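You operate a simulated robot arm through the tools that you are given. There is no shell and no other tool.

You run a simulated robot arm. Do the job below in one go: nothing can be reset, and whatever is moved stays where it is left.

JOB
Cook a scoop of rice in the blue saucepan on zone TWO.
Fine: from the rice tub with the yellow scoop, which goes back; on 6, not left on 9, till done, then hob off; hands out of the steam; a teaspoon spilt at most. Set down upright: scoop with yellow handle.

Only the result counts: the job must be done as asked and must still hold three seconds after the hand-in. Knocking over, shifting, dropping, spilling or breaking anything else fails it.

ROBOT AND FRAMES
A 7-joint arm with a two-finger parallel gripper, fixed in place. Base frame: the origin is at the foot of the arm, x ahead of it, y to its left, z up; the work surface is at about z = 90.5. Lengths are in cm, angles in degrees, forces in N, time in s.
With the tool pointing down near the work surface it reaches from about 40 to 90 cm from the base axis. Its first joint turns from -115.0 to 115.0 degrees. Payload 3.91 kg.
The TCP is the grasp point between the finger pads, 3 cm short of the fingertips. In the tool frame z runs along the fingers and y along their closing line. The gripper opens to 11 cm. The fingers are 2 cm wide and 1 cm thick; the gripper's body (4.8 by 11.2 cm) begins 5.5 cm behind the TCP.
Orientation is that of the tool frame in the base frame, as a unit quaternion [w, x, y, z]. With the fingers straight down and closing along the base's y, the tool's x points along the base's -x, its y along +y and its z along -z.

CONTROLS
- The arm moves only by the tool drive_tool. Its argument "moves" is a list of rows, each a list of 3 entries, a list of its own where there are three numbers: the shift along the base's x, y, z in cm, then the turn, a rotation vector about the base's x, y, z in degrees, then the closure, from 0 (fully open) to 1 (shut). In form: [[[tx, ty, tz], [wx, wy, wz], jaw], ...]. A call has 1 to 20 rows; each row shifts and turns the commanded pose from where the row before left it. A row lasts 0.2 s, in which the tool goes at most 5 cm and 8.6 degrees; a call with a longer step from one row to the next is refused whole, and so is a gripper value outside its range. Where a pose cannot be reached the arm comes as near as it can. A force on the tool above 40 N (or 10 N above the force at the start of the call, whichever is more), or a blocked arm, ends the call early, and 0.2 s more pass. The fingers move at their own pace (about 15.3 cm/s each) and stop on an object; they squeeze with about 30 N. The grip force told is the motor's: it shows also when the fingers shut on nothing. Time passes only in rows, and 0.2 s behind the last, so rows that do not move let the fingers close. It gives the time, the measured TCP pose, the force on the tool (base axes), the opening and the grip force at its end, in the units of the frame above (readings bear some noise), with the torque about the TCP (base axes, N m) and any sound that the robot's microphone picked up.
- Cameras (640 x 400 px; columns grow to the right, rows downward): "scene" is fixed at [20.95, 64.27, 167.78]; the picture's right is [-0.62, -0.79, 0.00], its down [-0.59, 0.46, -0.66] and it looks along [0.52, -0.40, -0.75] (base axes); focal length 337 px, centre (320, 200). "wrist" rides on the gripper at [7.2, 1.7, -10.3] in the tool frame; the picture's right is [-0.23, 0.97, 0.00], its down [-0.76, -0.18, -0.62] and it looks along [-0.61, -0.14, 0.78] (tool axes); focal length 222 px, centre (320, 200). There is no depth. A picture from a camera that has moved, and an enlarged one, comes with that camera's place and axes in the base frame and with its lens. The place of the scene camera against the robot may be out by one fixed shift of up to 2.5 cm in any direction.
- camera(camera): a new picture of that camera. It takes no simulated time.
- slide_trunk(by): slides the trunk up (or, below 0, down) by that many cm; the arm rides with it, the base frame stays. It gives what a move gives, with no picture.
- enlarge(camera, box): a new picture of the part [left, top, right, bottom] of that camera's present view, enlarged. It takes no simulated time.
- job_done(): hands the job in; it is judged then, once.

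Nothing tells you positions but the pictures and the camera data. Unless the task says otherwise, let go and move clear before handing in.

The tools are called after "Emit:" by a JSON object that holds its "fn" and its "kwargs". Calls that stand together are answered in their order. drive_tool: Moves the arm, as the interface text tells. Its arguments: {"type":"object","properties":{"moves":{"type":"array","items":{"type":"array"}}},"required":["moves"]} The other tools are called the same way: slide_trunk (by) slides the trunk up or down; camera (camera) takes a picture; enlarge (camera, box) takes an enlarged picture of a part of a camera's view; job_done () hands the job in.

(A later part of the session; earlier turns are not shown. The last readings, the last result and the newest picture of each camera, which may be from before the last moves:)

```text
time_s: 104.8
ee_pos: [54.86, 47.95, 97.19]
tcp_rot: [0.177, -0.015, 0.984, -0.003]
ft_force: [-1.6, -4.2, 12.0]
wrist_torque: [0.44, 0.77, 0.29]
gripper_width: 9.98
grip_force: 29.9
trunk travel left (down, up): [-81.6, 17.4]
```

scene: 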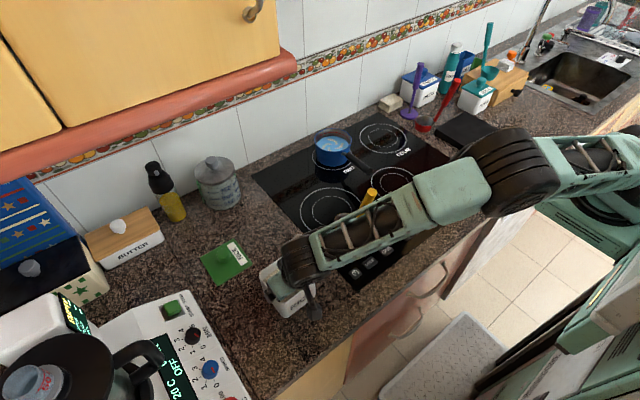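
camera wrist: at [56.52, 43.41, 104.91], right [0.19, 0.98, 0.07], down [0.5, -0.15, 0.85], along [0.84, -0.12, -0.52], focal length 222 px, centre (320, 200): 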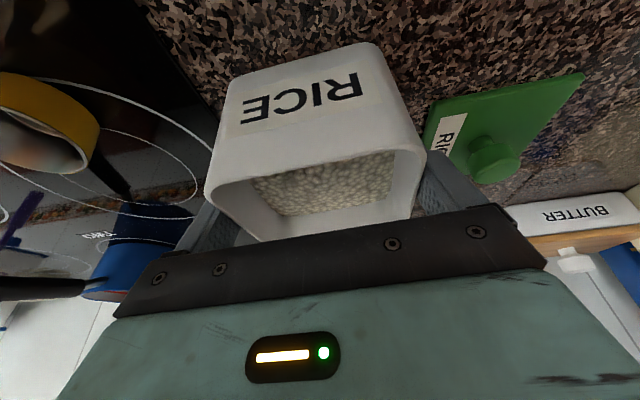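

Contact made (pressing ≈12 N now). I'll relieve the pressure slightly and open the fingers in stages.

Emit:
{"fn": "drive_tool", "kwargs": {"moves": [[[0, 0, 0.12], [0, 0, 0], 0.3], [[0, 0, 0], [0, 0, 0], 0.08], [[0, 0, 0], [0, 0, 0], 0.05], [[0, 0, 0], [0, 0, 0], 0.0], [[0, 0, 0], [0, 0, 0], 0.0]]}}

Emit:
{"fn": "camera", "kwargs": {"camera": "wrist"}}

Emit:
{"fn": "enlarge", "kwargs": {"camera": "scene", "box": [250, 240, 330, 325]}}

```text
time_s: 106.0
ee_pos: [55.02, 47.91, 97.15]
tcp_rot: [0.177, -0.015, 0.984, -0.004]
ft_force: [-0.2, -0.6, -0.5]
wrist_torque: [0.0, -0.01, -0.01]
gripper_width: 11.0
grip_force: 0.1
trunk travel left (down, up): [-81.6, 17.4]
```

```text
taken
camera wrist: at [44.49, 49.48, 104.24], right [0.19, 0.98, 0.07], down [0.5, -0.15, 0.85], along [0.84, -0.12, -0.52], focal length 222 px, centre (320, 200)
```

wrist: 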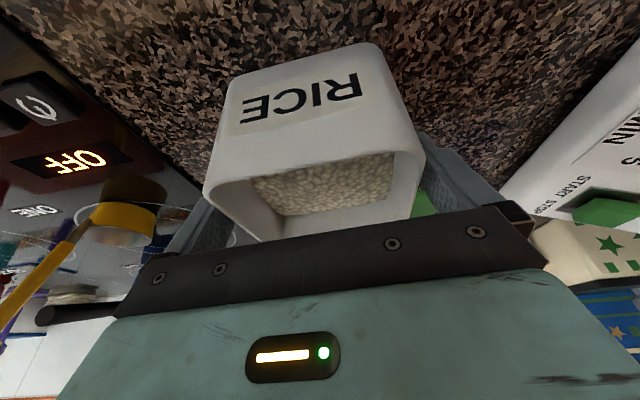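

```text
4.71 times, centred on (290, 282) of scene
camera zoom: at [20.95, 64.27, 167.78], right [-0.62, -0.79, 0.0], down [-0.59, 0.46, -0.66], along [0.52, -0.4, -0.75], focal length 1588 px, centre (461, -188)
```

zoom: 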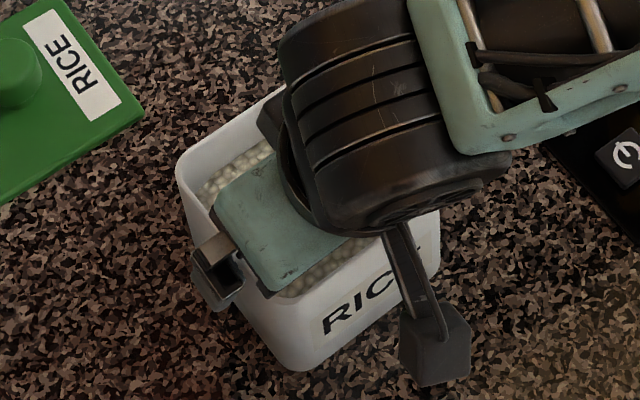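

Released. I'll lift the hand straight up out of the tub's way.

Emit:
{"fn": "drive_tool", "kwargs": {"moves": [[[0, 0, 0.6], [0, 0, 0], 0.0], [[0, 0, 0.8], [0, 0, 0], 0.0], [[0, 0, 1], [0, 0, 0], 0.0], [[0, 0, 1], [0, 0, 0], 0.0], [[0, 0, 1], [0, 0, 0], 0.0], [[0, 0, 1], [0, 0, 0], 0.0], [[0, 0, 1], [0, 0, 0], 0.0], [[0, 0, 1], [0, 0, 0], 0.0], [[-0.5, -1, 1], [0, 0, 0], 0.0], [[-1, -2, 1], [0, 0, 0], 0.0], [[0, 0, 0], [0, 0, 0], 0.0]]}}

Emit:
{"fn": "camera", "kwargs": {"camera": "scene"}}

Emit:
{"fn": "enlarge", "kwargs": {"camera": "scene", "box": [250, 240, 330, 325]}}

```text
time_s: 108.3
ee_pos: [53.42, 44.92, 106.53]
tcp_rot: [0.176, -0.015, 0.984, -0.004]
ft_force: [-0.1, -0.1, 0.8]
wrist_torque: [0.04, 0.03, -0.02]
gripper_width: 10.99
grip_force: 0.0
trunk travel left (down, up): [-81.6, 17.4]
```

```text
taken
```

scene: 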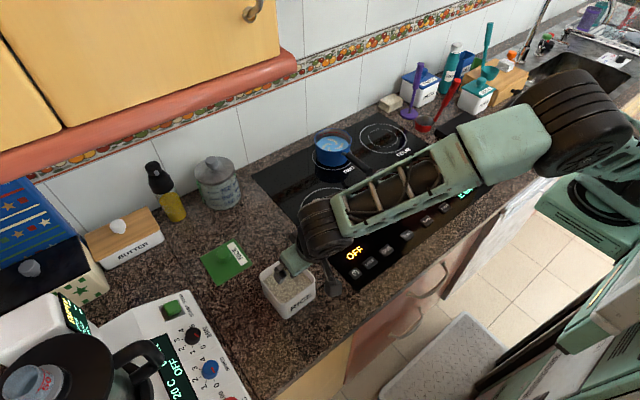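

```text
4.71 times, centred on (290, 282) of scene
camera zoom: at [20.95, 64.27, 167.78], right [-0.62, -0.79, 0.0], down [-0.59, 0.46, -0.66], along [0.52, -0.4, -0.75], focal length 1588 px, centre (461, -188)
```

zoom: 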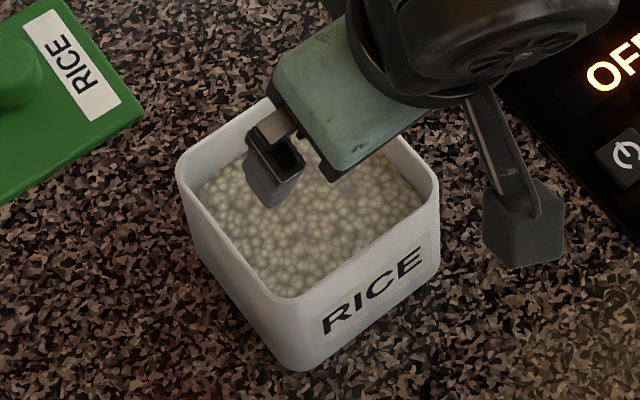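

The tub is back on its original spot (corner pixels match the first picture). Now to the hob: I'll rise, close the fingers, set the tool straight down and go above the power button near (50, 31.8).

Emit:
{"fn": "drive_tool", "kwargs": {"moves": [[[0, 0, 3], [0, 0, 0], 0.0], [[0, 0, 3.5], [0, 0, 0], 0.0], [[0, 0, 3.5], [0, 0, 0], 0.5], [[-0.6, -2.2, 0], [0.14, 3.4, -0.27], 1.0], [[-0.6, -2.2, 0], [0.14, 3.4, -0.27], 1.0], [[-0.6, -2.2, 0], [0.14, 3.4, -0.27], 1.0], [[-0.6, -2.2, 0], [0.14, 3.4, -0.27], 1.0], [[-0.5, -2.2, 0], [0.14, 3.4, -0.27], 1.0], [[-0.5, -2.1, 0], [0.14, 3.4, -0.27], 1.0], [[0, 0, 0], [0, 0, 0], 1.0]]}}

Emit:
{"fn": "camera", "kwargs": {"camera": "wrist"}}

Emit:
{"fn": "camera", "kwargs": {"camera": "scene"}}

```text
time_s: 110.5
ee_pos: [50.16, 31.71, 116.6]
tcp_rot: [-0.002, 0.0, 1.0, 0.003]
ft_force: [-0.8, -0.6, -0.1]
wrist_torque: [-0.01, -0.03, -0.02]
gripper_width: 0.01
grip_force: 30.2
trunk travel left (down, up): [-81.6, 17.4]
```

```text
taken
camera wrist: at [42.79, 33.39, 126.87], right [0.23, 0.97, 0.01], down [0.76, -0.18, 0.62], along [0.61, -0.14, -0.78], focal length 222 px, centre (320, 200)
```

wrist: 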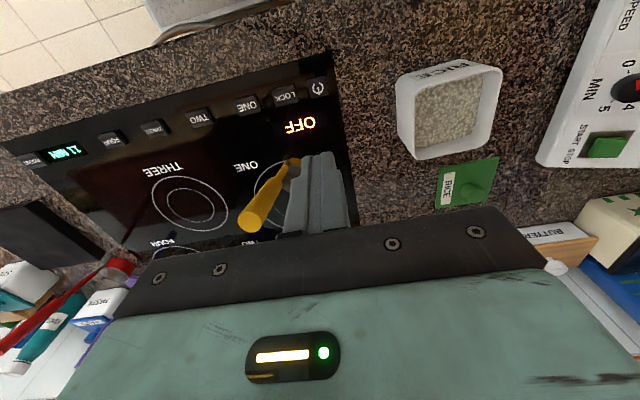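

```text
taken
```

scene: 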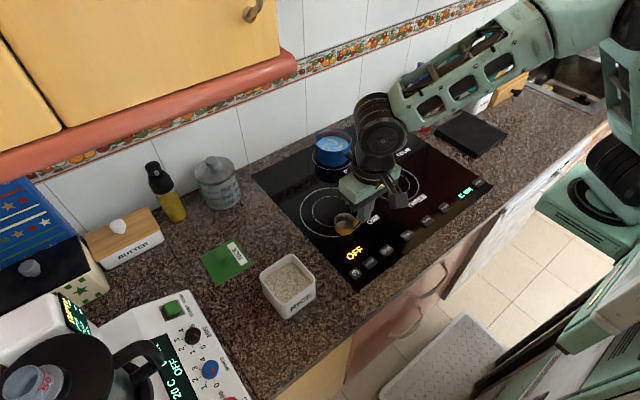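

I'm above the control row with closed fingers. I'll enlarge the wrist view to measure the buttons precisely.

Emit:
{"fn": "enlarge", "kwargs": {"camera": "wrist", "box": [0, 60, 340, 200]}}

Emit:
{"fn": "enlarge", "kwargs": {"camera": "wrist", "box": [170, 60, 340, 160]}}

```text
1.88 times, centred on (170, 130) of wrist
camera zoom: at [42.79, 33.39, 126.87], right [0.23, 0.97, 0.01], down [0.76, -0.18, 0.62], along [0.61, -0.14, -0.78], focal length 418 px, centre (602, 332)
```

zoom: 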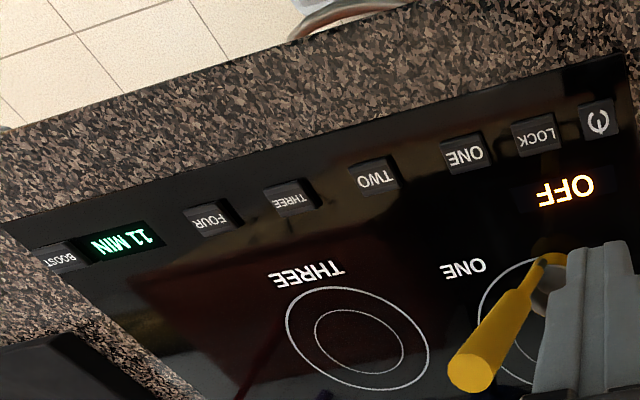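

```text
3.76 times, centred on (255, 110) of wrist
camera zoom: at [42.79, 33.39, 126.87], right [0.23, 0.97, 0.01], down [0.76, -0.18, 0.62], along [0.61, -0.14, -0.78], focal length 836 px, centre (565, 539)
```

zoom: 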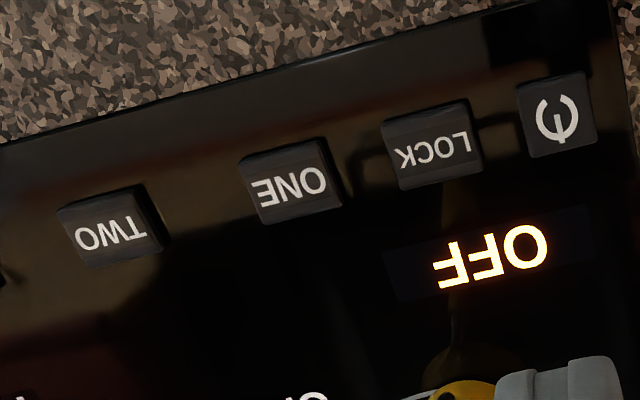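

Button centres: power (49.9, 31.5), LOCK (50, 26.6), ONE (49.8, 20.6), TWO (49.8, 12.5). I'll lower above the power button to just short of contact and check clearances to the scoop.

Emit:
{"fn": "drive_tool", "kwargs": {"moves": [[[-0.1, -0.1, -3], [0, 0, 0], 1.0], [[-0.1, -0.1, -3], [0, 0, 0], 1.0], [[0, 0, -3], [0, 0, 0], 1.0], [[0, 0, -3], [0, 0, 0], 1.0], [[0, 0, 0], [0, 0, 0], 1.0]]}}

Emit:
{"fn": "camera", "kwargs": {"camera": "scene"}}

Emit:
{"fn": "enlarge", "kwargs": {"camera": "scene", "box": [310, 120, 470, 300]}}

```text
time_s: 111.8
ee_pos: [50.09, 31.54, 104.56]
tcp_rot: [-0.002, 0.0, 1.0, 0.004]
ft_force: [-0.3, 0.5, -0.6]
wrist_torque: [-0.02, -0.05, 0.01]
gripper_width: 0.0
grip_force: 29.5
trunk travel left (down, up): [-81.6, 17.4]
```

```text
taken
```

scene: 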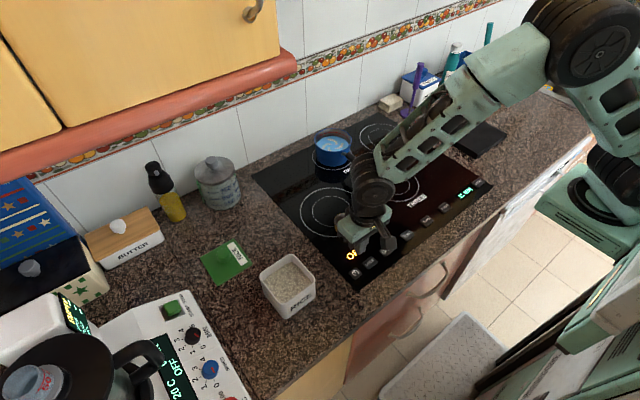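

```text
2.22 times, centred on (390, 210) of scene
camera zoom: at [20.95, 64.27, 167.78], right [-0.62, -0.79, 0.0], down [-0.59, 0.46, -0.66], along [0.52, -0.4, -0.75], focal length 750 px, centre (164, 178)
```

zoom: 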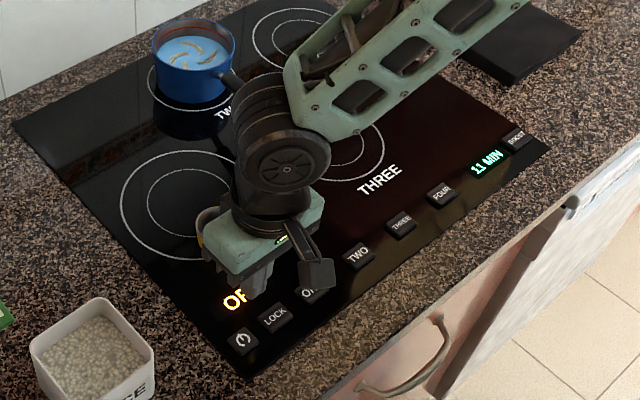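

The wrist and forearm would pass too close to the scoop handle if I go straight down here, so I'll tilt the tool 30° (wrist leaning back toward the robot) before pressing the power button.

Emit:
{"fn": "drive_tool", "kwargs": {"moves": [[[0, 0, 1], [0, -7.5, 0], 1.0], [[0, 0, 1], [0, -7.5, 0], 1.0], [[-0.3, 0, 0], [0, -7.5, 0], 1.0], [[-0.3, 0, 0], [0, -7.5, 0], 1.0], [[0, 0, 0], [0, 0, 0], 1.0]]}}

Emit:
{"fn": "enlarge", "kwargs": {"camera": "scene", "box": [310, 120, 470, 300]}}

Emit:
{"fn": "camera", "kwargs": {"camera": "wrist"}}

```text
time_s: 112.8
ee_pos: [57.76, 26.03, 108.48]
tcp_rot: [0.255, 0.104, 0.961, 0.003]
ft_force: [-0.7, 0.9, -0.7]
wrist_torque: [-0.04, 0.02, -0.01]
gripper_width: 0.0
grip_force: 30.0
trunk travel left (down, up): [-81.6, 17.4]
stopped in row 5: the arm was blocked; the commanded pose is now the measured one
```

```text
2.22 times, centred on (390, 210) of scene
camera zoom: at [20.95, 64.27, 167.78], right [-0.62, -0.79, 0.0], down [-0.59, 0.46, -0.66], along [0.52, -0.4, -0.75], focal length 750 px, centre (164, 178)
```

zoom: 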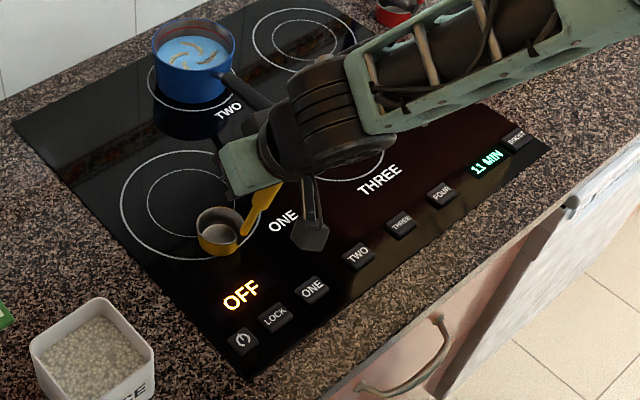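

```text
taken
camera wrist: at [46.81, 29.62, 114.11], right [0.39, 0.91, 0.17], down [0.3, -0.3, 0.9], along [0.87, -0.3, -0.39], focal length 222 px, centre (320, 200)
```

wrist: 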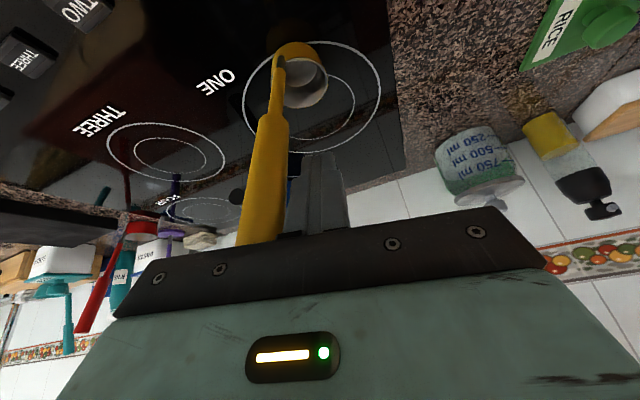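

The wrist limit was hit again and the hand jumped to beside the scoop's handle, though the scoop hasn't moved. I'll rise straight up carefully, away from it.

Emit:
{"fn": "drive_tool", "kwargs": {"moves": [[[0, 0, 0.5], [0, 0, 0], 1.0], [[0, 0, 0.8], [0, 0, 0], 1.0], [[0, 0, 0.8], [0, 0, 0], 1.0], [[0, 0, 0], [0, 0, 0], 1.0]]}}

Emit:
{"fn": "camera", "kwargs": {"camera": "wrist"}}

Emit:
{"fn": "enlarge", "kwargs": {"camera": "scene", "box": [325, 160, 405, 240]}}

```text
time_s: 113.8
ee_pos: [58.02, 25.53, 110.23]
tcp_rot: [0.254, 0.107, 0.961, -0.003]
ft_force: [0.0, 0.1, -0.3]
wrist_torque: [0.03, -0.02, -0.03]
gripper_width: 0.0
grip_force: 30.1
trunk travel left (down, up): [-81.6, 17.4]
```

```text
taken
camera wrist: at [47.01, 29.32, 115.81], right [0.39, 0.91, 0.16], down [0.3, -0.29, 0.91], along [0.87, -0.31, -0.39], focal length 222 px, centre (320, 200)
```

wrist: 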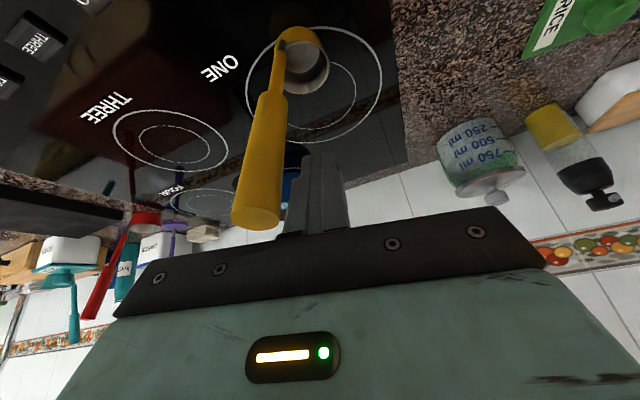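

```text
5.00 times, centred on (365, 200) of scene
camera zoom: at [20.95, 64.27, 167.78], right [-0.62, -0.79, 0.0], down [-0.59, 0.46, -0.66], along [0.52, -0.4, -0.75], focal length 1687 px, centre (95, 200)
```

zoom: 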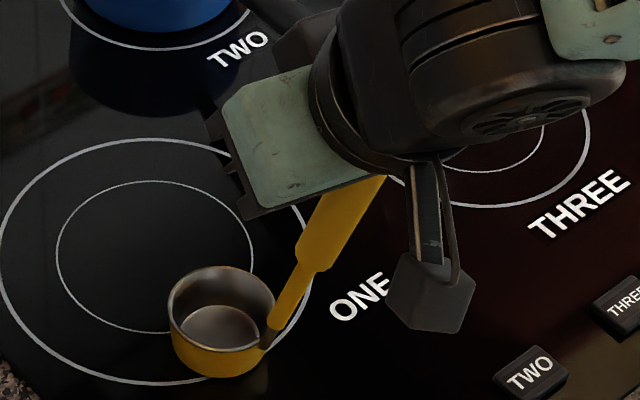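

Rising works and the scoop is untouched. Continue straight up another 9 cm.

Emit:
{"fn": "drive_tool", "kwargs": {"moves": [[[0, 0, 1.2], [0, 0, 0], 1.0], [[0, 0, 1.5], [0, 0, 0], 1.0], [[0, 0, 1.5], [0, 0, 0], 1.0], [[0, 0, 1.5], [0, 0, 0], 1.0], [[0, 0, 1.5], [0, 0, 0], 1.0], [[0, 0, 1.5], [0, 0, 0], 1.0], [[0, 0, 0], [0, 0, 0], 1.0]]}}

Emit:
{"fn": "enlarge", "kwargs": {"camera": "scene", "box": [325, 180, 385, 240]}}

Emit:
{"fn": "camera", "kwargs": {"camera": "scene"}}

```text
time_s: 115.4
ee_pos: [57.67, 25.91, 118.97]
tcp_rot: [0.254, 0.102, 0.962, -0.001]
ft_force: [0.1, -0.5, 0.0]
wrist_torque: [0.0, -0.01, -0.01]
gripper_width: 0.0
grip_force: 29.7
trunk travel left (down, up): [-81.6, 17.4]
```

```text
6.67 times, centred on (355, 210) of scene
camera zoom: at [20.95, 64.27, 167.78], right [-0.62, -0.79, 0.0], down [-0.59, 0.46, -0.66], along [0.52, -0.4, -0.75], focal length 2249 px, centre (87, 133)
```

zoom: 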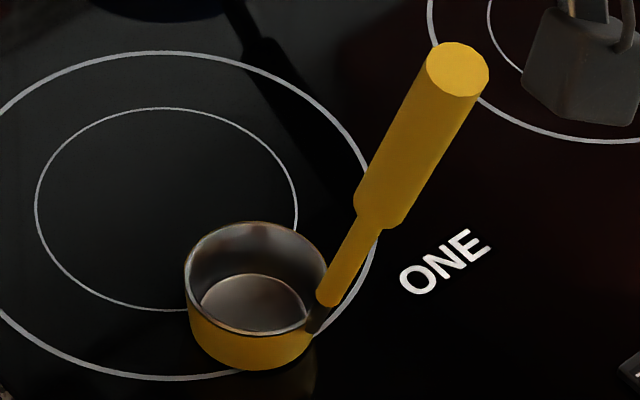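

```text
taken
```

scene: 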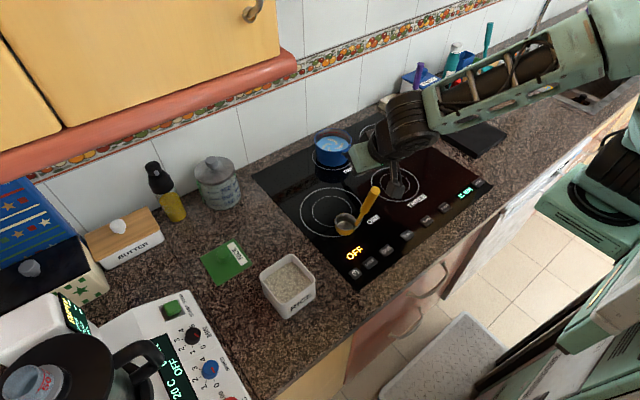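

The scoop was only nudged (its handle turned a few degrees; it stands upright in place). I understand the limit now: the wrist can't straighten in retracted poses, so I'll instead lean the hand to the left (+y) for the power button. First go to (50, 36, 120), tool straight down.

Emit:
{"fn": "drive_tool", "kwargs": {"moves": [[[-0.5, 1.5, 0.3], [-0.6, 5.9, 2.3], 1.0], [[-1.5, 2, 0.2], [-0.6, 5.9, 2.3], 1.0], [[-1.8, 2, 0.2], [-0.6, 5.9, 2.3], 1.0], [[-1.9, 2.2, 0.2], [-0.6, 5.9, 2.3], 1.0], [[-2, 2.4, 0.2], [-0.6, 5.9, 2.2], 1.0], [[0, 0, 0], [0, 0, 0], 1.0]]}}

Emit:
{"fn": "drive_tool", "kwargs": {"moves": [[[0, 0, 0], [-7.5, 0, 0], 1.0], [[0, 0, 0], [-7.5, 0, 0], 1.0], [[0, 0, 0], [-7.5, 0, 0], 1.0], [[0, 0, 0], [-7.5, 0, 0], 1.0], [[0, 0, 0], [0, 0, 0], 1.0]]}}

Emit:
{"fn": "camera", "kwargs": {"camera": "scene"}}

Emit:
{"fn": "camera", "kwargs": {"camera": "wrist"}}

```text
time_s: 116.8
ee_pos: [49.93, 36.17, 120.05]
tcp_rot: [0.003, -0.004, 1.0, -0.027]
ft_force: [-1.0, -0.7, -0.7]
wrist_torque: [-0.03, -0.01, -0.04]
gripper_width: 0.0
grip_force: 29.7
trunk travel left (down, up): [-81.6, 17.4]
```

```text
time_s: 118.0
ee_pos: [49.81, 36.18, 120.08]
tcp_rot: [0.002, -0.004, 0.958, -0.286]
ft_force: [1.1, -0.2, 0.8]
wrist_torque: [0.03, -0.05, 0.0]
gripper_width: 0.0
grip_force: 30.0
trunk travel left (down, up): [-81.6, 17.4]
```

```text
taken
```

scene: 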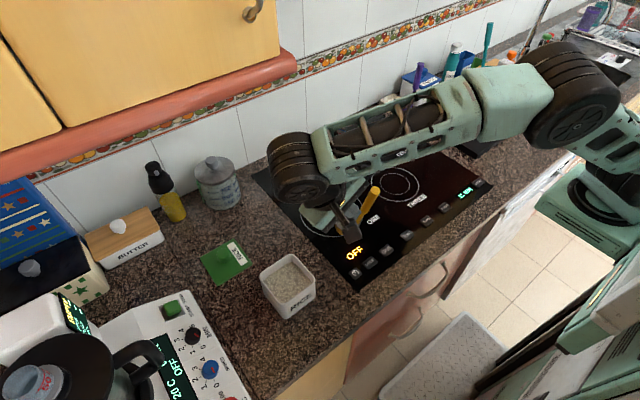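

```text
taken
camera wrist: at [42.47, 43.08, 127.77], right [0.22, 0.82, -0.53], down [0.76, 0.2, 0.62], along [0.61, -0.54, -0.58], focal length 222 px, centre (320, 200)
```

wrist: 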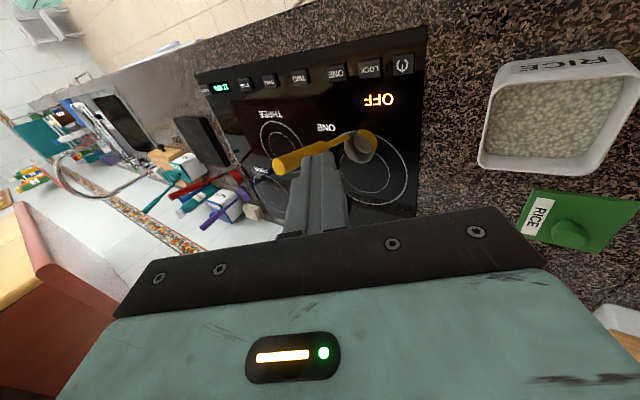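

The leaning pose works and the forearm is well clear of the scoop. I'll lower to just above the power button.

Emit:
{"fn": "drive_tool", "kwargs": {"moves": [[[0, -0.56, -3], [0, 0, 0], 1.0], [[0, -0.56, -3], [0, 0, 0], 1.0], [[0, -0.56, -3], [0, 0, 0], 1.0], [[0, -0.56, -3], [0, 0, 0], 1.0], [[0, -0.56, -3], [0, 0, 0], 1.0], [[0, -0.56, -3], [0, 0, 0], 1.0], [[0.1, -0.52, -3], [0, 0, 0], 1.0], [[0, 0, 0], [0, 0, 0], 1.0]]}}

Emit:
{"fn": "camera", "kwargs": {"camera": "wrist"}}

Emit:
{"fn": "enlarge", "kwargs": {"camera": "scene", "box": [300, 170, 440, 300]}}

```text
time_s: 119.8
ee_pos: [50.05, 32.16, 99.12]
tcp_rot: [0.002, -0.004, 0.959, -0.284]
ft_force: [0.3, -0.3, -0.2]
wrist_torque: [0.0, 0.01, -0.05]
gripper_width: 0.0
grip_force: 29.8
trunk travel left (down, up): [-81.6, 17.4]
```

```text
taken
camera wrist: at [42.56, 39.17, 106.85], right [0.22, 0.82, -0.53], down [0.76, 0.2, 0.62], along [0.61, -0.54, -0.58], focal length 222 px, centre (320, 200)
```

wrist: 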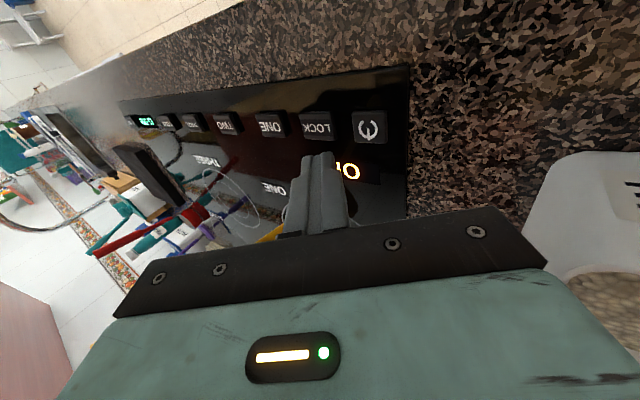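

```text
3.08 times, centred on (370, 235) of scene
camera zoom: at [20.95, 64.27, 167.78], right [-0.62, -0.79, 0.0], down [-0.59, 0.46, -0.66], along [0.52, -0.4, -0.75], focal length 1038 px, centre (166, 92)
```

zoom: 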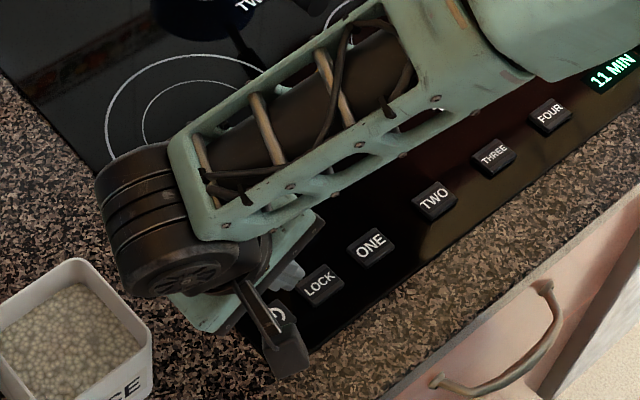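

I'm ~4 cm above the power button. I'll come down to near contact, then press in fine steps listening for a sound.

Emit:
{"fn": "drive_tool", "kwargs": {"moves": [[[-0.2, 0.3, -1.2], [0, 0, 0], 1.0], [[0, 0, -1.2], [0, 0, 0], 1.0], [[0, 0, -0.7], [0, 0, 0], 1.0], [[0, 0, 0], [0, 0, 0], 1.0]]}}

Emit:
{"fn": "drive_tool", "kwargs": {"moves": [[[0, 0, -0.3], [0, 0, 0], 1.0], [[0, 0, -0.3], [0, 0, 0], 1.0], [[0, 0, 0], [0, 0, 0], 1.0]]}}

Emit:
{"fn": "enlarge", "kwargs": {"camera": "wrist", "box": [100, 60, 440, 240]}}

```text
time_s: 120.8
ee_pos: [49.79, 32.44, 96.1]
tcp_rot: [0.002, -0.004, 0.958, -0.285]
ft_force: [0.1, 0.4, -0.3]
wrist_torque: [0.02, 0.04, -0.02]
gripper_width: 0.01
grip_force: 29.9
trunk travel left (down, up): [-81.6, 17.4]
```

```text
time_s: 121.6
ee_pos: [49.87, 32.45, 95.44]
tcp_rot: [0.002, -0.003, 0.958, -0.285]
ft_force: [0.5, 0.8, -0.7]
wrist_torque: [-0.03, 0.03, 0.02]
gripper_width: 0.0
grip_force: 29.9
trunk travel left (down, up): [-81.6, 17.4]
```

```text
1.88 times, centred on (270, 150) of wrist
camera zoom: at [42.4, 39.46, 103.14], right [0.22, 0.82, -0.53], down [0.76, 0.2, 0.62], along [0.61, -0.54, -0.58], focal length 418 px, centre (414, 294)
```

zoom: 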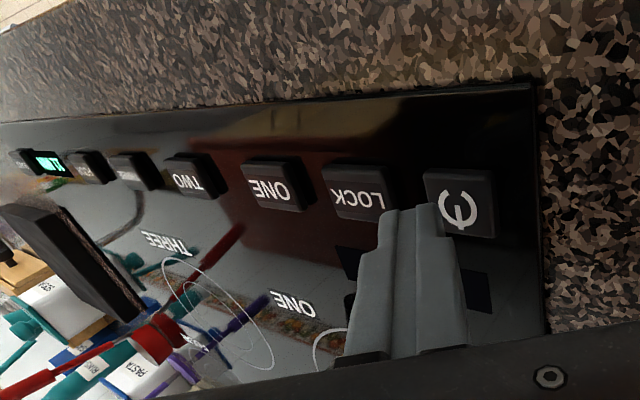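

No contact yet; the tip is right over the button's centre. Continue in fine steps.

Emit:
{"fn": "drive_tool", "kwargs": {"moves": [[[0, 0, -0.3], [0, 0, 0], 1.0], [[0, 0, -0.3], [0, 0, 0], 1.0], [[0, 0, 0], [0, 0, 0], 1.0]]}}

Emit:
{"fn": "drive_tool", "kwargs": {"moves": [[[0, 0, -0.2], [0, 0, 0], 1.0], [[0, 0, -0.2], [0, 0, 0], 1.0], [[0, 0, 0], [0, 0, 0], 1.0]]}}

```text
time_s: 122.4
ee_pos: [49.89, 32.37, 94.84]
tcp_rot: [0.002, -0.005, 0.959, -0.285]
ft_force: [0.4, 0.6, 0.7]
wrist_torque: [0.03, 0.01, 0.0]
gripper_width: 0.0
grip_force: 30.4
trunk travel left (down, up): [-81.6, 17.4]
```

```text
time_s: 123.2
ee_pos: [49.78, 32.5, 94.4]
tcp_rot: [0.002, -0.005, 0.958, -0.285]
ft_force: [0.3, -0.1, -0.1]
wrist_torque: [0.0, 0.02, 0.05]
gripper_width: 0.0
grip_force: 30.5
trunk travel left (down, up): [-81.6, 17.4]
```

Emit:
{"fn": "drive_tool", "kwargs": {"moves": [[[0, 0, -0.15], [0, 0, 0], 1.0], [[0, 0, -0.15], [0, 0, 0], 1.0], [[0, 0, 0], [0, 0, 0], 1.0]]}}

Emit:
{"fn": "enlarge", "kwargs": {"camera": "wrist", "box": [100, 60, 440, 240]}}

```text
time_s: 124.0
ee_pos: [49.71, 32.64, 94.1]
tcp_rot: [0.001, -0.005, 0.959, -0.285]
ft_force: [-0.6, -0.2, 0.5]
wrist_torque: [-0.02, -0.02, -0.01]
gripper_width: 0.0
grip_force: 29.9
trunk travel left (down, up): [-81.6, 17.4]
```

```text
1.88 times, centred on (270, 150) of wrist
camera zoom: at [42.4, 39.48, 101.83], right [0.22, 0.82, -0.53], down [0.76, 0.2, 0.62], along [0.61, -0.54, -0.58], focal length 418 px, centre (414, 294)
```

zoom: 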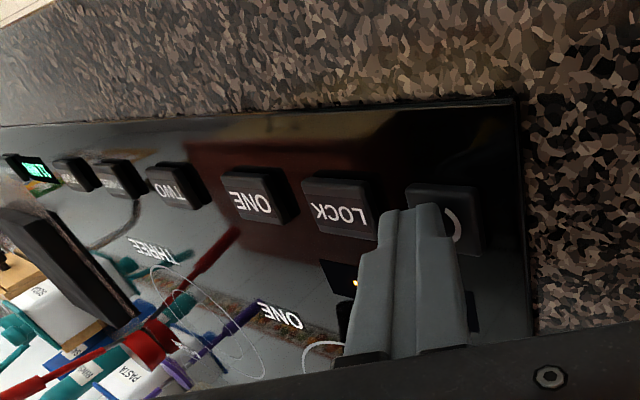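

Still no contact. A bit further.

Emit:
{"fn": "drive_tool", "kwargs": {"moves": [[[0, 0, -0.15], [0, 0, 0], 1.0], [[0, 0, -0.15], [0, 0, 0], 1.0], [[0, 0, 0], [0, 0, 0], 1.0]]}}

Emit:
{"fn": "drive_tool", "kwargs": {"moves": [[[0, 0, -0.15], [0, 0, 0], 1.0], [[0, 0, 0], [0, 0, 0], 1.0]]}}

Emit:
{"fn": "enlarge", "kwargs": {"camera": "scene", "box": [300, 170, 500, 300]}}

```text
time_s: 124.8
ee_pos: [49.77, 32.51, 93.83]
tcp_rot: [0.002, -0.004, 0.959, -0.285]
ft_force: [0.6, -0.9, 1.8]
wrist_torque: [-0.04, -0.02, -0.02]
gripper_width: 0.0
grip_force: 29.9
trunk travel left (down, up): [-81.6, 17.4]
heard: click
```

```text
time_s: 125.4
ee_pos: [49.75, 32.55, 93.71]
tcp_rot: [0.003, -0.004, 0.959, -0.284]
ft_force: [-0.2, -0.1, 7.7]
wrist_torque: [-0.08, -0.01, -0.03]
gripper_width: 0.0
grip_force: 30.7
trunk travel left (down, up): [-81.6, 17.4]
```

```text
3.08 times, centred on (400, 235) of scene
camera zoom: at [20.95, 64.27, 167.78], right [-0.62, -0.79, 0.0], down [-0.59, 0.46, -0.66], along [0.52, -0.4, -0.75], focal length 1038 px, centre (74, 92)
```

zoom: 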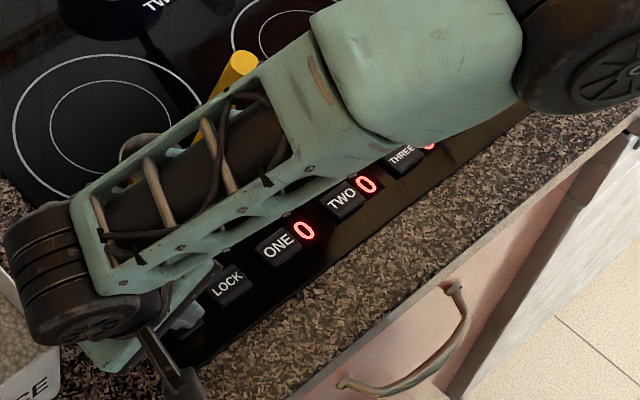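

Click — the hob is on, showing 0 beside each zone. I'll lift off, straighten the tool and move over to the TWO button.

Emit:
{"fn": "drive_tool", "kwargs": {"moves": [[[0, 0, 1], [0, 0, 0], 1.0], [[0, 0, 2.5], [0, 0, 0], 1.0], [[0, 0, 3], [0, 0, 0], 1.0], [[0, 0, 3.5], [0, 0, 0], 1.0], [[0, 0, 3.5], [0, 0, 0], 1.0], [[0, 0, 3.5], [0, 0, 0], 1.0], [[0, 0, 2], [0, 0, 0], 1.0], [[0, 0, 0], [0, 0, 0], 1.0]]}}

Emit:
{"fn": "drive_tool", "kwargs": {"moves": [[[0, -2.5, 0.5], [4.7, 0, 0.3], 1.0], [[0, -2.9, 0.5], [4.7, 0, 0.3], 1.0], [[0, -2.9, 0.5], [4.7, 0, 0.3], 1.0], [[0, -2.9, 0], [4.7, 0, 0], 1.0], [[0, -2.9, 0], [4.7, 0, 0], 1.0], [[0, -2.9, 0], [4.7, 0, 0], 1.0], [[0, -2.9, 0], [4.7, 0, 0], 1.0], [[0, 0, 0], [0, 0, 0], 1.0]]}}

Emit:
{"fn": "camera", "kwargs": {"camera": "scene"}}

Emit:
{"fn": "camera", "kwargs": {"camera": "wrist"}}

```text
time_s: 127.2
ee_pos: [49.79, 32.58, 112.68]
tcp_rot: [0.001, -0.003, 0.959, -0.284]
ft_force: [0.1, 0.6, -0.2]
wrist_torque: [0.01, 0.0, 0.0]
gripper_width: 0.0
grip_force: 30.2
trunk travel left (down, up): [-81.6, 17.4]
```

```text
time_s: 129.0
ee_pos: [49.94, 12.44, 114.26]
tcp_rot: [0.007, -0.01, 1.0, 0.0]
ft_force: [0.5, 0.2, 0.1]
wrist_torque: [0.01, 0.0, 0.01]
gripper_width: 0.01
grip_force: 29.5
trunk travel left (down, up): [-81.6, 17.4]
```

```text
taken
```

scene: 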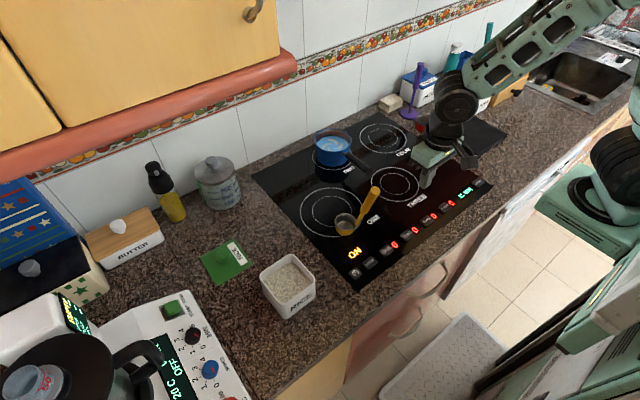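

```text
taken
camera wrist: at [42.36, 14.09, 124.4], right [0.21, 0.98, 0.0], down [0.76, -0.16, 0.63], along [0.62, -0.13, -0.77], focal length 222 px, centre (320, 200)
```

wrist: 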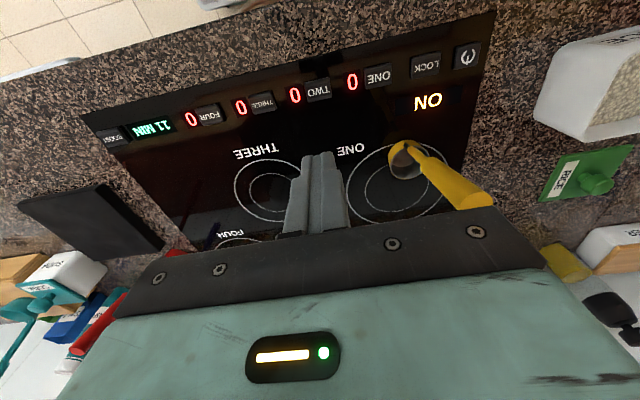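

The hob shows ON with all zones at 0. I'll locate the TWO button precisely.

Emit:
{"fn": "enlarge", "kwargs": {"camera": "wrist", "box": [100, 30, 500, 180]}}

```text
1.60 times, centred on (300, 105) of wrist
camera zoom: at [42.36, 14.09, 124.4], right [0.21, 0.98, 0.0], down [0.76, -0.16, 0.63], along [0.62, -0.13, -0.77], focal length 355 px, centre (352, 352)
```

zoom: 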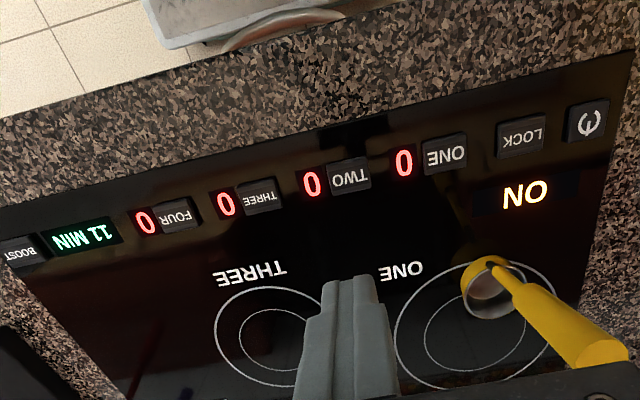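

TWO is at (49.75, 12.4), right below the fingertips. I'll lower to z≈98 first and check that the arm tracks without drift.

Emit:
{"fn": "drive_tool", "kwargs": {"moves": [[[-0.1, 0, -3], [0, 0, 0], 1.0], [[-0.1, 0, -3], [0, 0, 0], 1.0], [[0, 0, -3], [0, 0, 0], 1.0], [[0, 0, -3], [0, 0, 0], 1.0], [[0, 0, -3], [0, 0, 0], 1.0], [[0, 0, 0], [0, 0, 0], 1.0]]}}

Emit:
{"fn": "enlarge", "kwargs": {"camera": "scene", "box": [320, 130, 520, 290]}}

```text
time_s: 130.4
ee_pos: [49.73, 12.65, 99.02]
tcp_rot: [0.006, -0.01, 1.0, -0.002]
ft_force: [-0.2, -0.6, 0.6]
wrist_torque: [0.0, 0.04, 0.02]
gripper_width: 0.0
grip_force: 29.8
trunk travel left (down, up): [-81.6, 17.4]
```

```text
2.50 times, centred on (420, 210) of scene
camera zoom: at [20.95, 64.27, 167.78], right [-0.62, -0.79, 0.0], down [-0.59, 0.46, -0.66], along [0.52, -0.4, -0.75], focal length 843 px, centre (70, 175)
```

zoom: 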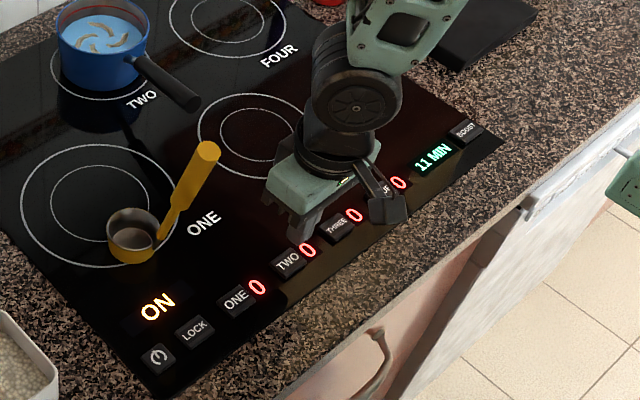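

Tracking is good. Down to near contact and press with fine steps.

Emit:
{"fn": "drive_tool", "kwargs": {"moves": [[[0, -0.1, -2], [0, 0, 0], 1.0], [[0, 0, -1.5], [0, 0, 0], 1.0], [[0, 0, -0.6], [0, 0, 0], 1.0], [[0, 0, 0], [0, 0, 0], 1.0]]}}

Emit:
{"fn": "drive_tool", "kwargs": {"moves": [[[0, 0, -0.3], [0, 0, 0], 1.0], [[0, 0, -0.3], [0, 0, 0], 1.0], [[0, 0, -0.2], [0, 0, 0], 1.0], [[0, 0, 0], [0, 0, 0], 1.0]]}}

Emit:
{"fn": "enlarge", "kwargs": {"camera": "scene", "box": [320, 130, 520, 290]}}

```text
time_s: 131.4
ee_pos: [49.7, 12.49, 95.07]
tcp_rot: [0.007, -0.01, 1.0, -0.002]
ft_force: [-0.1, 0.5, -0.3]
wrist_torque: [-0.02, 0.02, 0.01]
gripper_width: 0.04
grip_force: 29.7
trunk travel left (down, up): [-81.6, 17.4]
```

```text
time_s: 132.4
ee_pos: [49.46, 12.46, 94.26]
tcp_rot: [0.006, -0.009, 1.0, -0.001]
ft_force: [0.6, -0.4, -0.4]
wrist_torque: [0.0, -0.01, 0.01]
gripper_width: 0.0
grip_force: 29.9
trunk travel left (down, up): [-81.6, 17.4]
```

```text
2.50 times, centred on (420, 210) of scene
camera zoom: at [20.95, 64.27, 167.78], right [-0.62, -0.79, 0.0], down [-0.59, 0.46, -0.66], along [0.52, -0.4, -0.75], focal length 843 px, centre (70, 175)
```

zoom: 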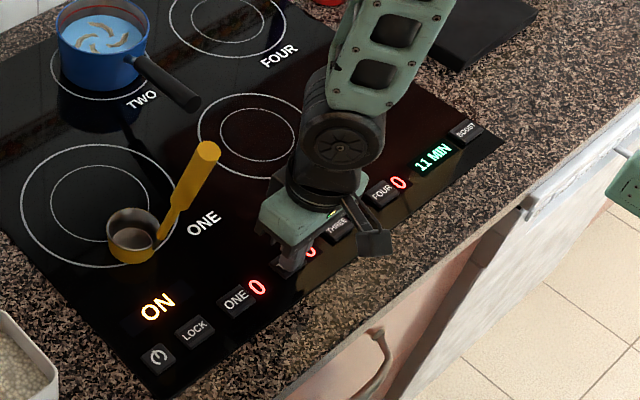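

Emit:
{"fn": "drive_tool", "kwargs": {"moves": [[[0.1, 0, -0.2], [0, 0, 0], 1.0], [[0, 0, -0.15], [0, 0, 0], 1.0], [[0, 0, 0], [0, 0, 0], 1.0]]}}

Emit:
{"fn": "drive_tool", "kwargs": {"moves": [[[0, 0, -0.15], [0, 0, 0], 1.0], [[0, 0, 0], [0, 0, 0], 1.0]]}}

Emit:
{"fn": "enlarge", "kwargs": {"camera": "scene", "box": [320, 130, 520, 290]}}

```text
time_s: 133.2
ee_pos: [49.81, 12.46, 93.82]
tcp_rot: [0.006, -0.01, 1.0, -0.002]
ft_force: [-0.8, 0.1, 2.4]
wrist_torque: [-0.04, 0.0, 0.03]
gripper_width: 0.01
grip_force: 30.1
trunk travel left (down, up): [-81.6, 17.4]
heard: click
```

```text
time_s: 133.8
ee_pos: [49.7, 12.47, 93.7]
tcp_rot: [0.006, -0.01, 1.0, -0.002]
ft_force: [-0.6, -0.6, 4.1]
wrist_torque: [-0.01, 0.03, 0.06]
gripper_width: 0.01
grip_force: 30.5
trunk travel left (down, up): [-81.6, 17.4]
```

```text
2.50 times, centred on (420, 210) of scene
camera zoom: at [20.95, 64.27, 167.78], right [-0.62, -0.79, 0.0], down [-0.59, 0.46, -0.66], along [0.52, -0.4, -0.75], focal length 843 px, centre (70, 175)
```

zoom: 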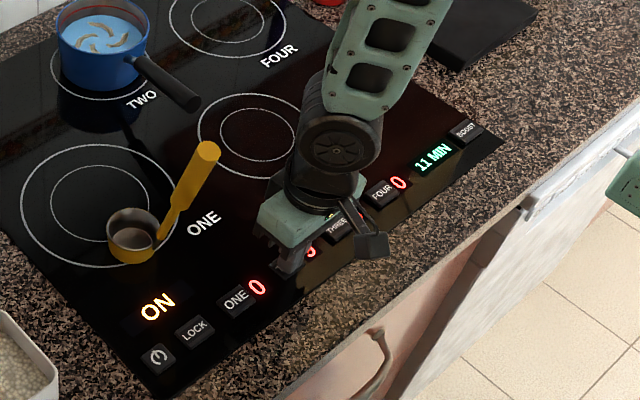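

Click — zone TWO now seems to show 9. I'll lift a little to release the button and read the display.

Emit:
{"fn": "drive_tool", "kwargs": {"moves": [[[0, 0, 0.4], [0, 0, 0], 1.0], [[0, 0, 0.6], [0, 0, 0], 1.0], [[0, 0, 0], [0, 0, 0], 1.0]]}}

Emit:
{"fn": "enlarge", "kwargs": {"camera": "scene", "box": [370, 200, 450, 260]}}

Emit:
{"fn": "enlarge", "kwargs": {"camera": "wrist", "box": [150, 0, 450, 190]}}

```text
time_s: 134.6
ee_pos: [49.74, 12.49, 94.88]
tcp_rot: [0.006, -0.01, 1.0, -0.002]
ft_force: [-0.2, -0.6, 0.4]
wrist_torque: [-0.01, 0.0, 0.05]
gripper_width: 0.0
grip_force: 29.9
trunk travel left (down, up): [-81.6, 17.4]
```

```text
6.67 times, centred on (410, 230) of scene
camera zoom: at [20.95, 64.27, 167.78], right [-0.62, -0.79, 0.0], down [-0.59, 0.46, -0.66], along [0.52, -0.4, -0.75], focal length 2249 px, centre (-280, 0)
```

zoom: 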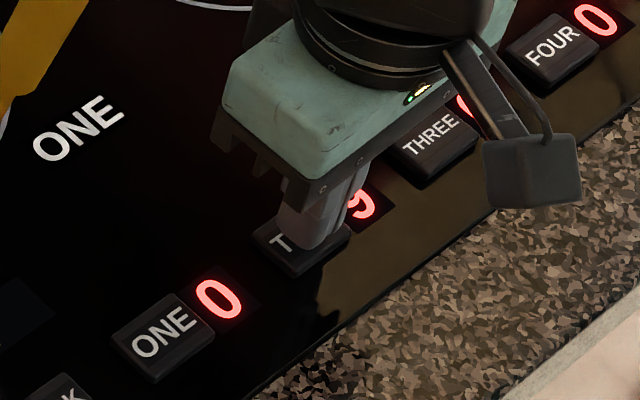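

```text
2.11 times, centred on (300, 95) of wrist
camera zoom: at [42.22, 14.11, 105.01], right [0.21, 0.98, 0.0], down [0.76, -0.16, 0.63], along [0.62, -0.13, -0.77], focal length 468 px, centre (362, 421)
```

zoom: 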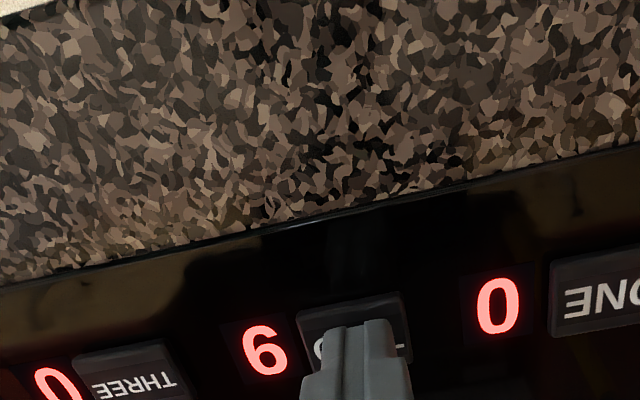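

Zone TWO reads 9 (the wrist view is upside-down). I'll press again and see how it steps.

Emit:
{"fn": "drive_tool", "kwargs": {"moves": [[[0, 0, -0.6], [0, 0, 0], 1.0], [[0, 0, -0.4], [0, 0, 0], 1.0], [[0, 0, -0.15], [0, 0, 0], 1.0], [[0, 0, 0], [0, 0, 0], 1.0], [[0, 0, 0.5], [0, 0, 0], 1.0], [[0, 0, 0.65], [0, 0, 0], 1.0], [[0, 0, 0], [0, 0, 0], 1.0]]}}

Emit:
{"fn": "enlarge", "kwargs": {"camera": "wrist", "box": [150, 0, 450, 190]}}

Emit:
{"fn": "enlarge", "kwargs": {"camera": "scene", "box": [370, 200, 450, 260]}}

```text
time_s: 136.2
ee_pos: [49.71, 12.41, 94.76]
tcp_rot: [0.006, -0.009, 1.0, -0.001]
ft_force: [0.6, 0.3, -0.1]
wrist_torque: [-0.01, 0.02, 0.0]
gripper_width: 0.01
grip_force: 30.1
trunk travel left (down, up): [-81.6, 17.4]
heard: click
```

```text
2.11 times, centred on (300, 95) of wrist
camera zoom: at [42.17, 14.08, 104.98], right [0.21, 0.98, 0.0], down [0.76, -0.16, 0.63], along [0.62, -0.13, -0.77], focal length 468 px, centre (362, 421)
```

zoom: 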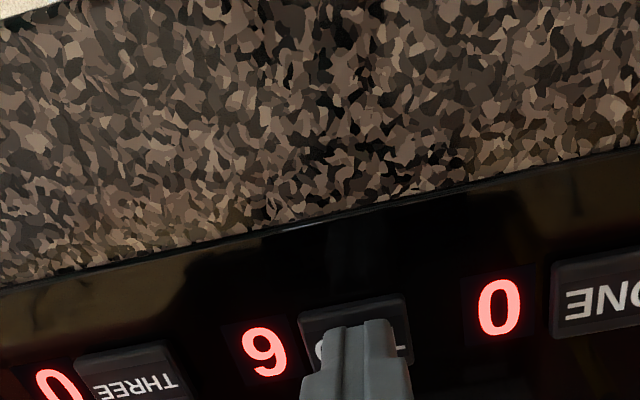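

```text
6.67 times, centred on (410, 230) of scene
camera zoom: at [20.95, 64.27, 167.78], right [-0.62, -0.79, 0.0], down [-0.59, 0.46, -0.66], along [0.52, -0.4, -0.75], focal length 2249 px, centre (-280, 0)
```

zoom: 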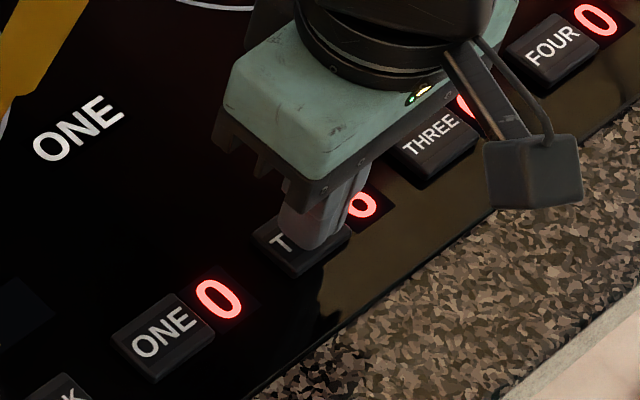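

Zone TWO now reads 6 (upside-down "9" in the wrist view, "6" in the scene view). I'll lift clear, staying away from the pan, and watch the pan and the displays.

Emit:
{"fn": "drive_tool", "kwargs": {"moves": [[[0, 0, 1], [0, 0, 0], 1.0], [[0, 0, 2], [0, 0, 0], 1.0], [[0, 0, 3], [0, 0, 0], 1.0], [[0, 0, 3], [0, 0, 0], 1.0], [[0, 0, 3], [0, 0, 0], 1.0], [[0, 0, 3], [0, 0, 0], 1.0], [[0, 0, 3], [0, 0, 0], 1.0], [[0, 0, 0], [0, 0, 0], 1.0], [[0, 0, 0], [0, 0, 0], 1.0], [[0, 0, 0], [0, 0, 0], 1.0]]}}

Emit:
{"fn": "camera", "kwargs": {"camera": "scene"}}

Emit:
{"fn": "enlarge", "kwargs": {"camera": "scene", "box": [340, 160, 510, 290]}}

Emit:
{"fn": "enlarge", "kwargs": {"camera": "scene", "box": [300, 110, 380, 180]}}

```text
time_s: 138.4
ee_pos: [49.72, 12.48, 112.82]
tcp_rot: [0.005, -0.01, 1.0, -0.001]
ft_force: [0.3, 0.8, 0.2]
wrist_torque: [-0.03, 0.01, 0.01]
gripper_width: 0.0
grip_force: 30.2
trunk travel left (down, up): [-81.6, 17.4]
```

```text
taken
```

scene: 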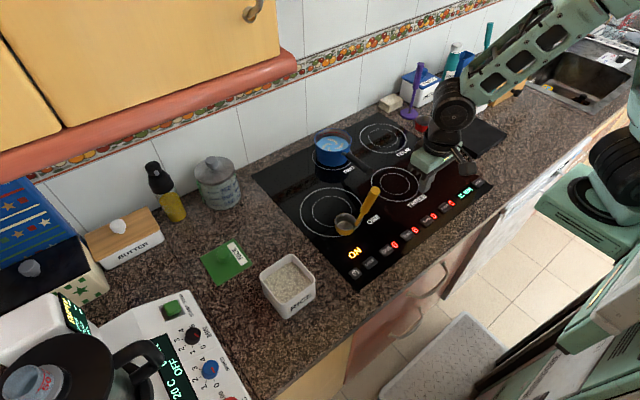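

```text
3.08 times, centred on (425, 225) of scene
camera zoom: at [20.95, 64.27, 167.78], right [-0.62, -0.79, 0.0], down [-0.59, 0.46, -0.66], along [0.52, -0.4, -0.75], focal length 1038 px, centre (-3, 123)
```

zoom: 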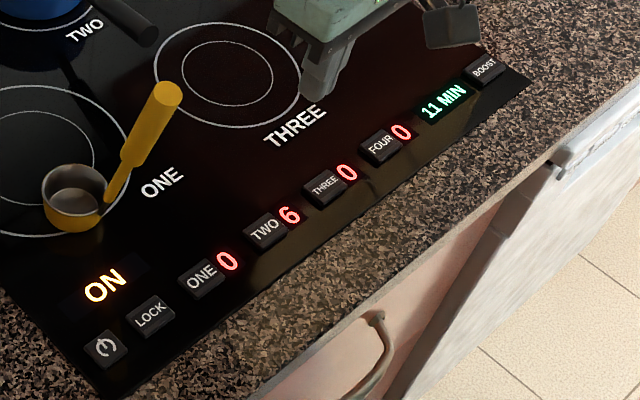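

```text
5.71 times, centred on (340, 145) of scene
camera zoom: at [20.95, 64.27, 167.78], right [-0.62, -0.79, 0.0], down [-0.59, 0.46, -0.66], along [0.52, -0.4, -0.75], focal length 1928 px, centre (206, 514)
```

zoom: 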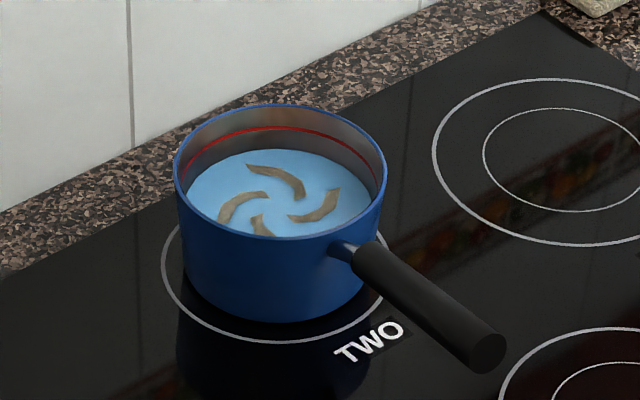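

Zone TWO is on 6, hob ON. I'll wait with the hand here, well away from the pan, and watch how it develops.

Emit:
{"fn": "drive_tool", "kwargs": {"moves": [[[0, 0, 0], [0, 0, 0], 1.0], [[0, 0, 0], [0, 0, 0], 1.0], [[0, 0, 0], [0, 0, 0], 1.0], [[0, 0, 0], [0, 0, 0], 1.0], [[0, 0, 0], [0, 0, 0], 1.0], [[0, 0, 0], [0, 0, 0], 1.0], [[0, 0, 0], [0, 0, 0], 1.0], [[0, 0, 0], [0, 0, 0], 1.0], [[0, 0, 0], [0, 0, 0], 1.0], [[0, 0, 0], [0, 0, 0], 1.0], [[0, 0, 0], [0, 0, 0], 1.0], [[0, 0, 0], [0, 0, 0], 1.0], [[0, 0, 0], [0, 0, 0], 1.0], [[0, 0, 0], [0, 0, 0], 1.0], [[0, 0, 0], [0, 0, 0], 1.0], [[0, 0, 0], [0, 0, 0], 1.0], [[0, 0, 0], [0, 0, 0], 1.0], [[0, 0, 0], [0, 0, 0], 1.0], [[0, 0, 0], [0, 0, 0], 1.0], [[0, 0, 0], [0, 0, 0], 1.0]]}}

Emit:
{"fn": "enlarge", "kwargs": {"camera": "scene", "box": [300, 90, 510, 290]}}

```text
time_s: 142.6
ee_pos: [49.72, 12.47, 112.81]
tcp_rot: [0.006, -0.011, 1.0, -0.002]
ft_force: [0.1, -0.5, -0.4]
wrist_torque: [0.01, -0.02, -0.01]
gripper_width: 0.01
grip_force: 29.6
trunk travel left (down, up): [-81.6, 17.4]
```

```text
2.00 times, centred on (405, 190) of scene
camera zoom: at [20.95, 64.27, 167.78], right [-0.62, -0.79, 0.0], down [-0.59, 0.46, -0.66], along [0.52, -0.4, -0.75], focal length 675 px, centre (150, 220)
```

zoom: 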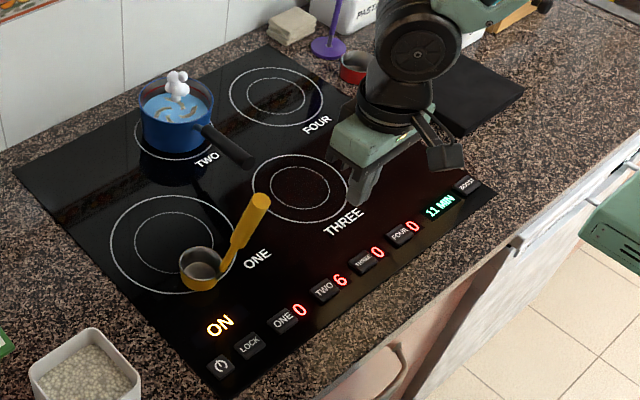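

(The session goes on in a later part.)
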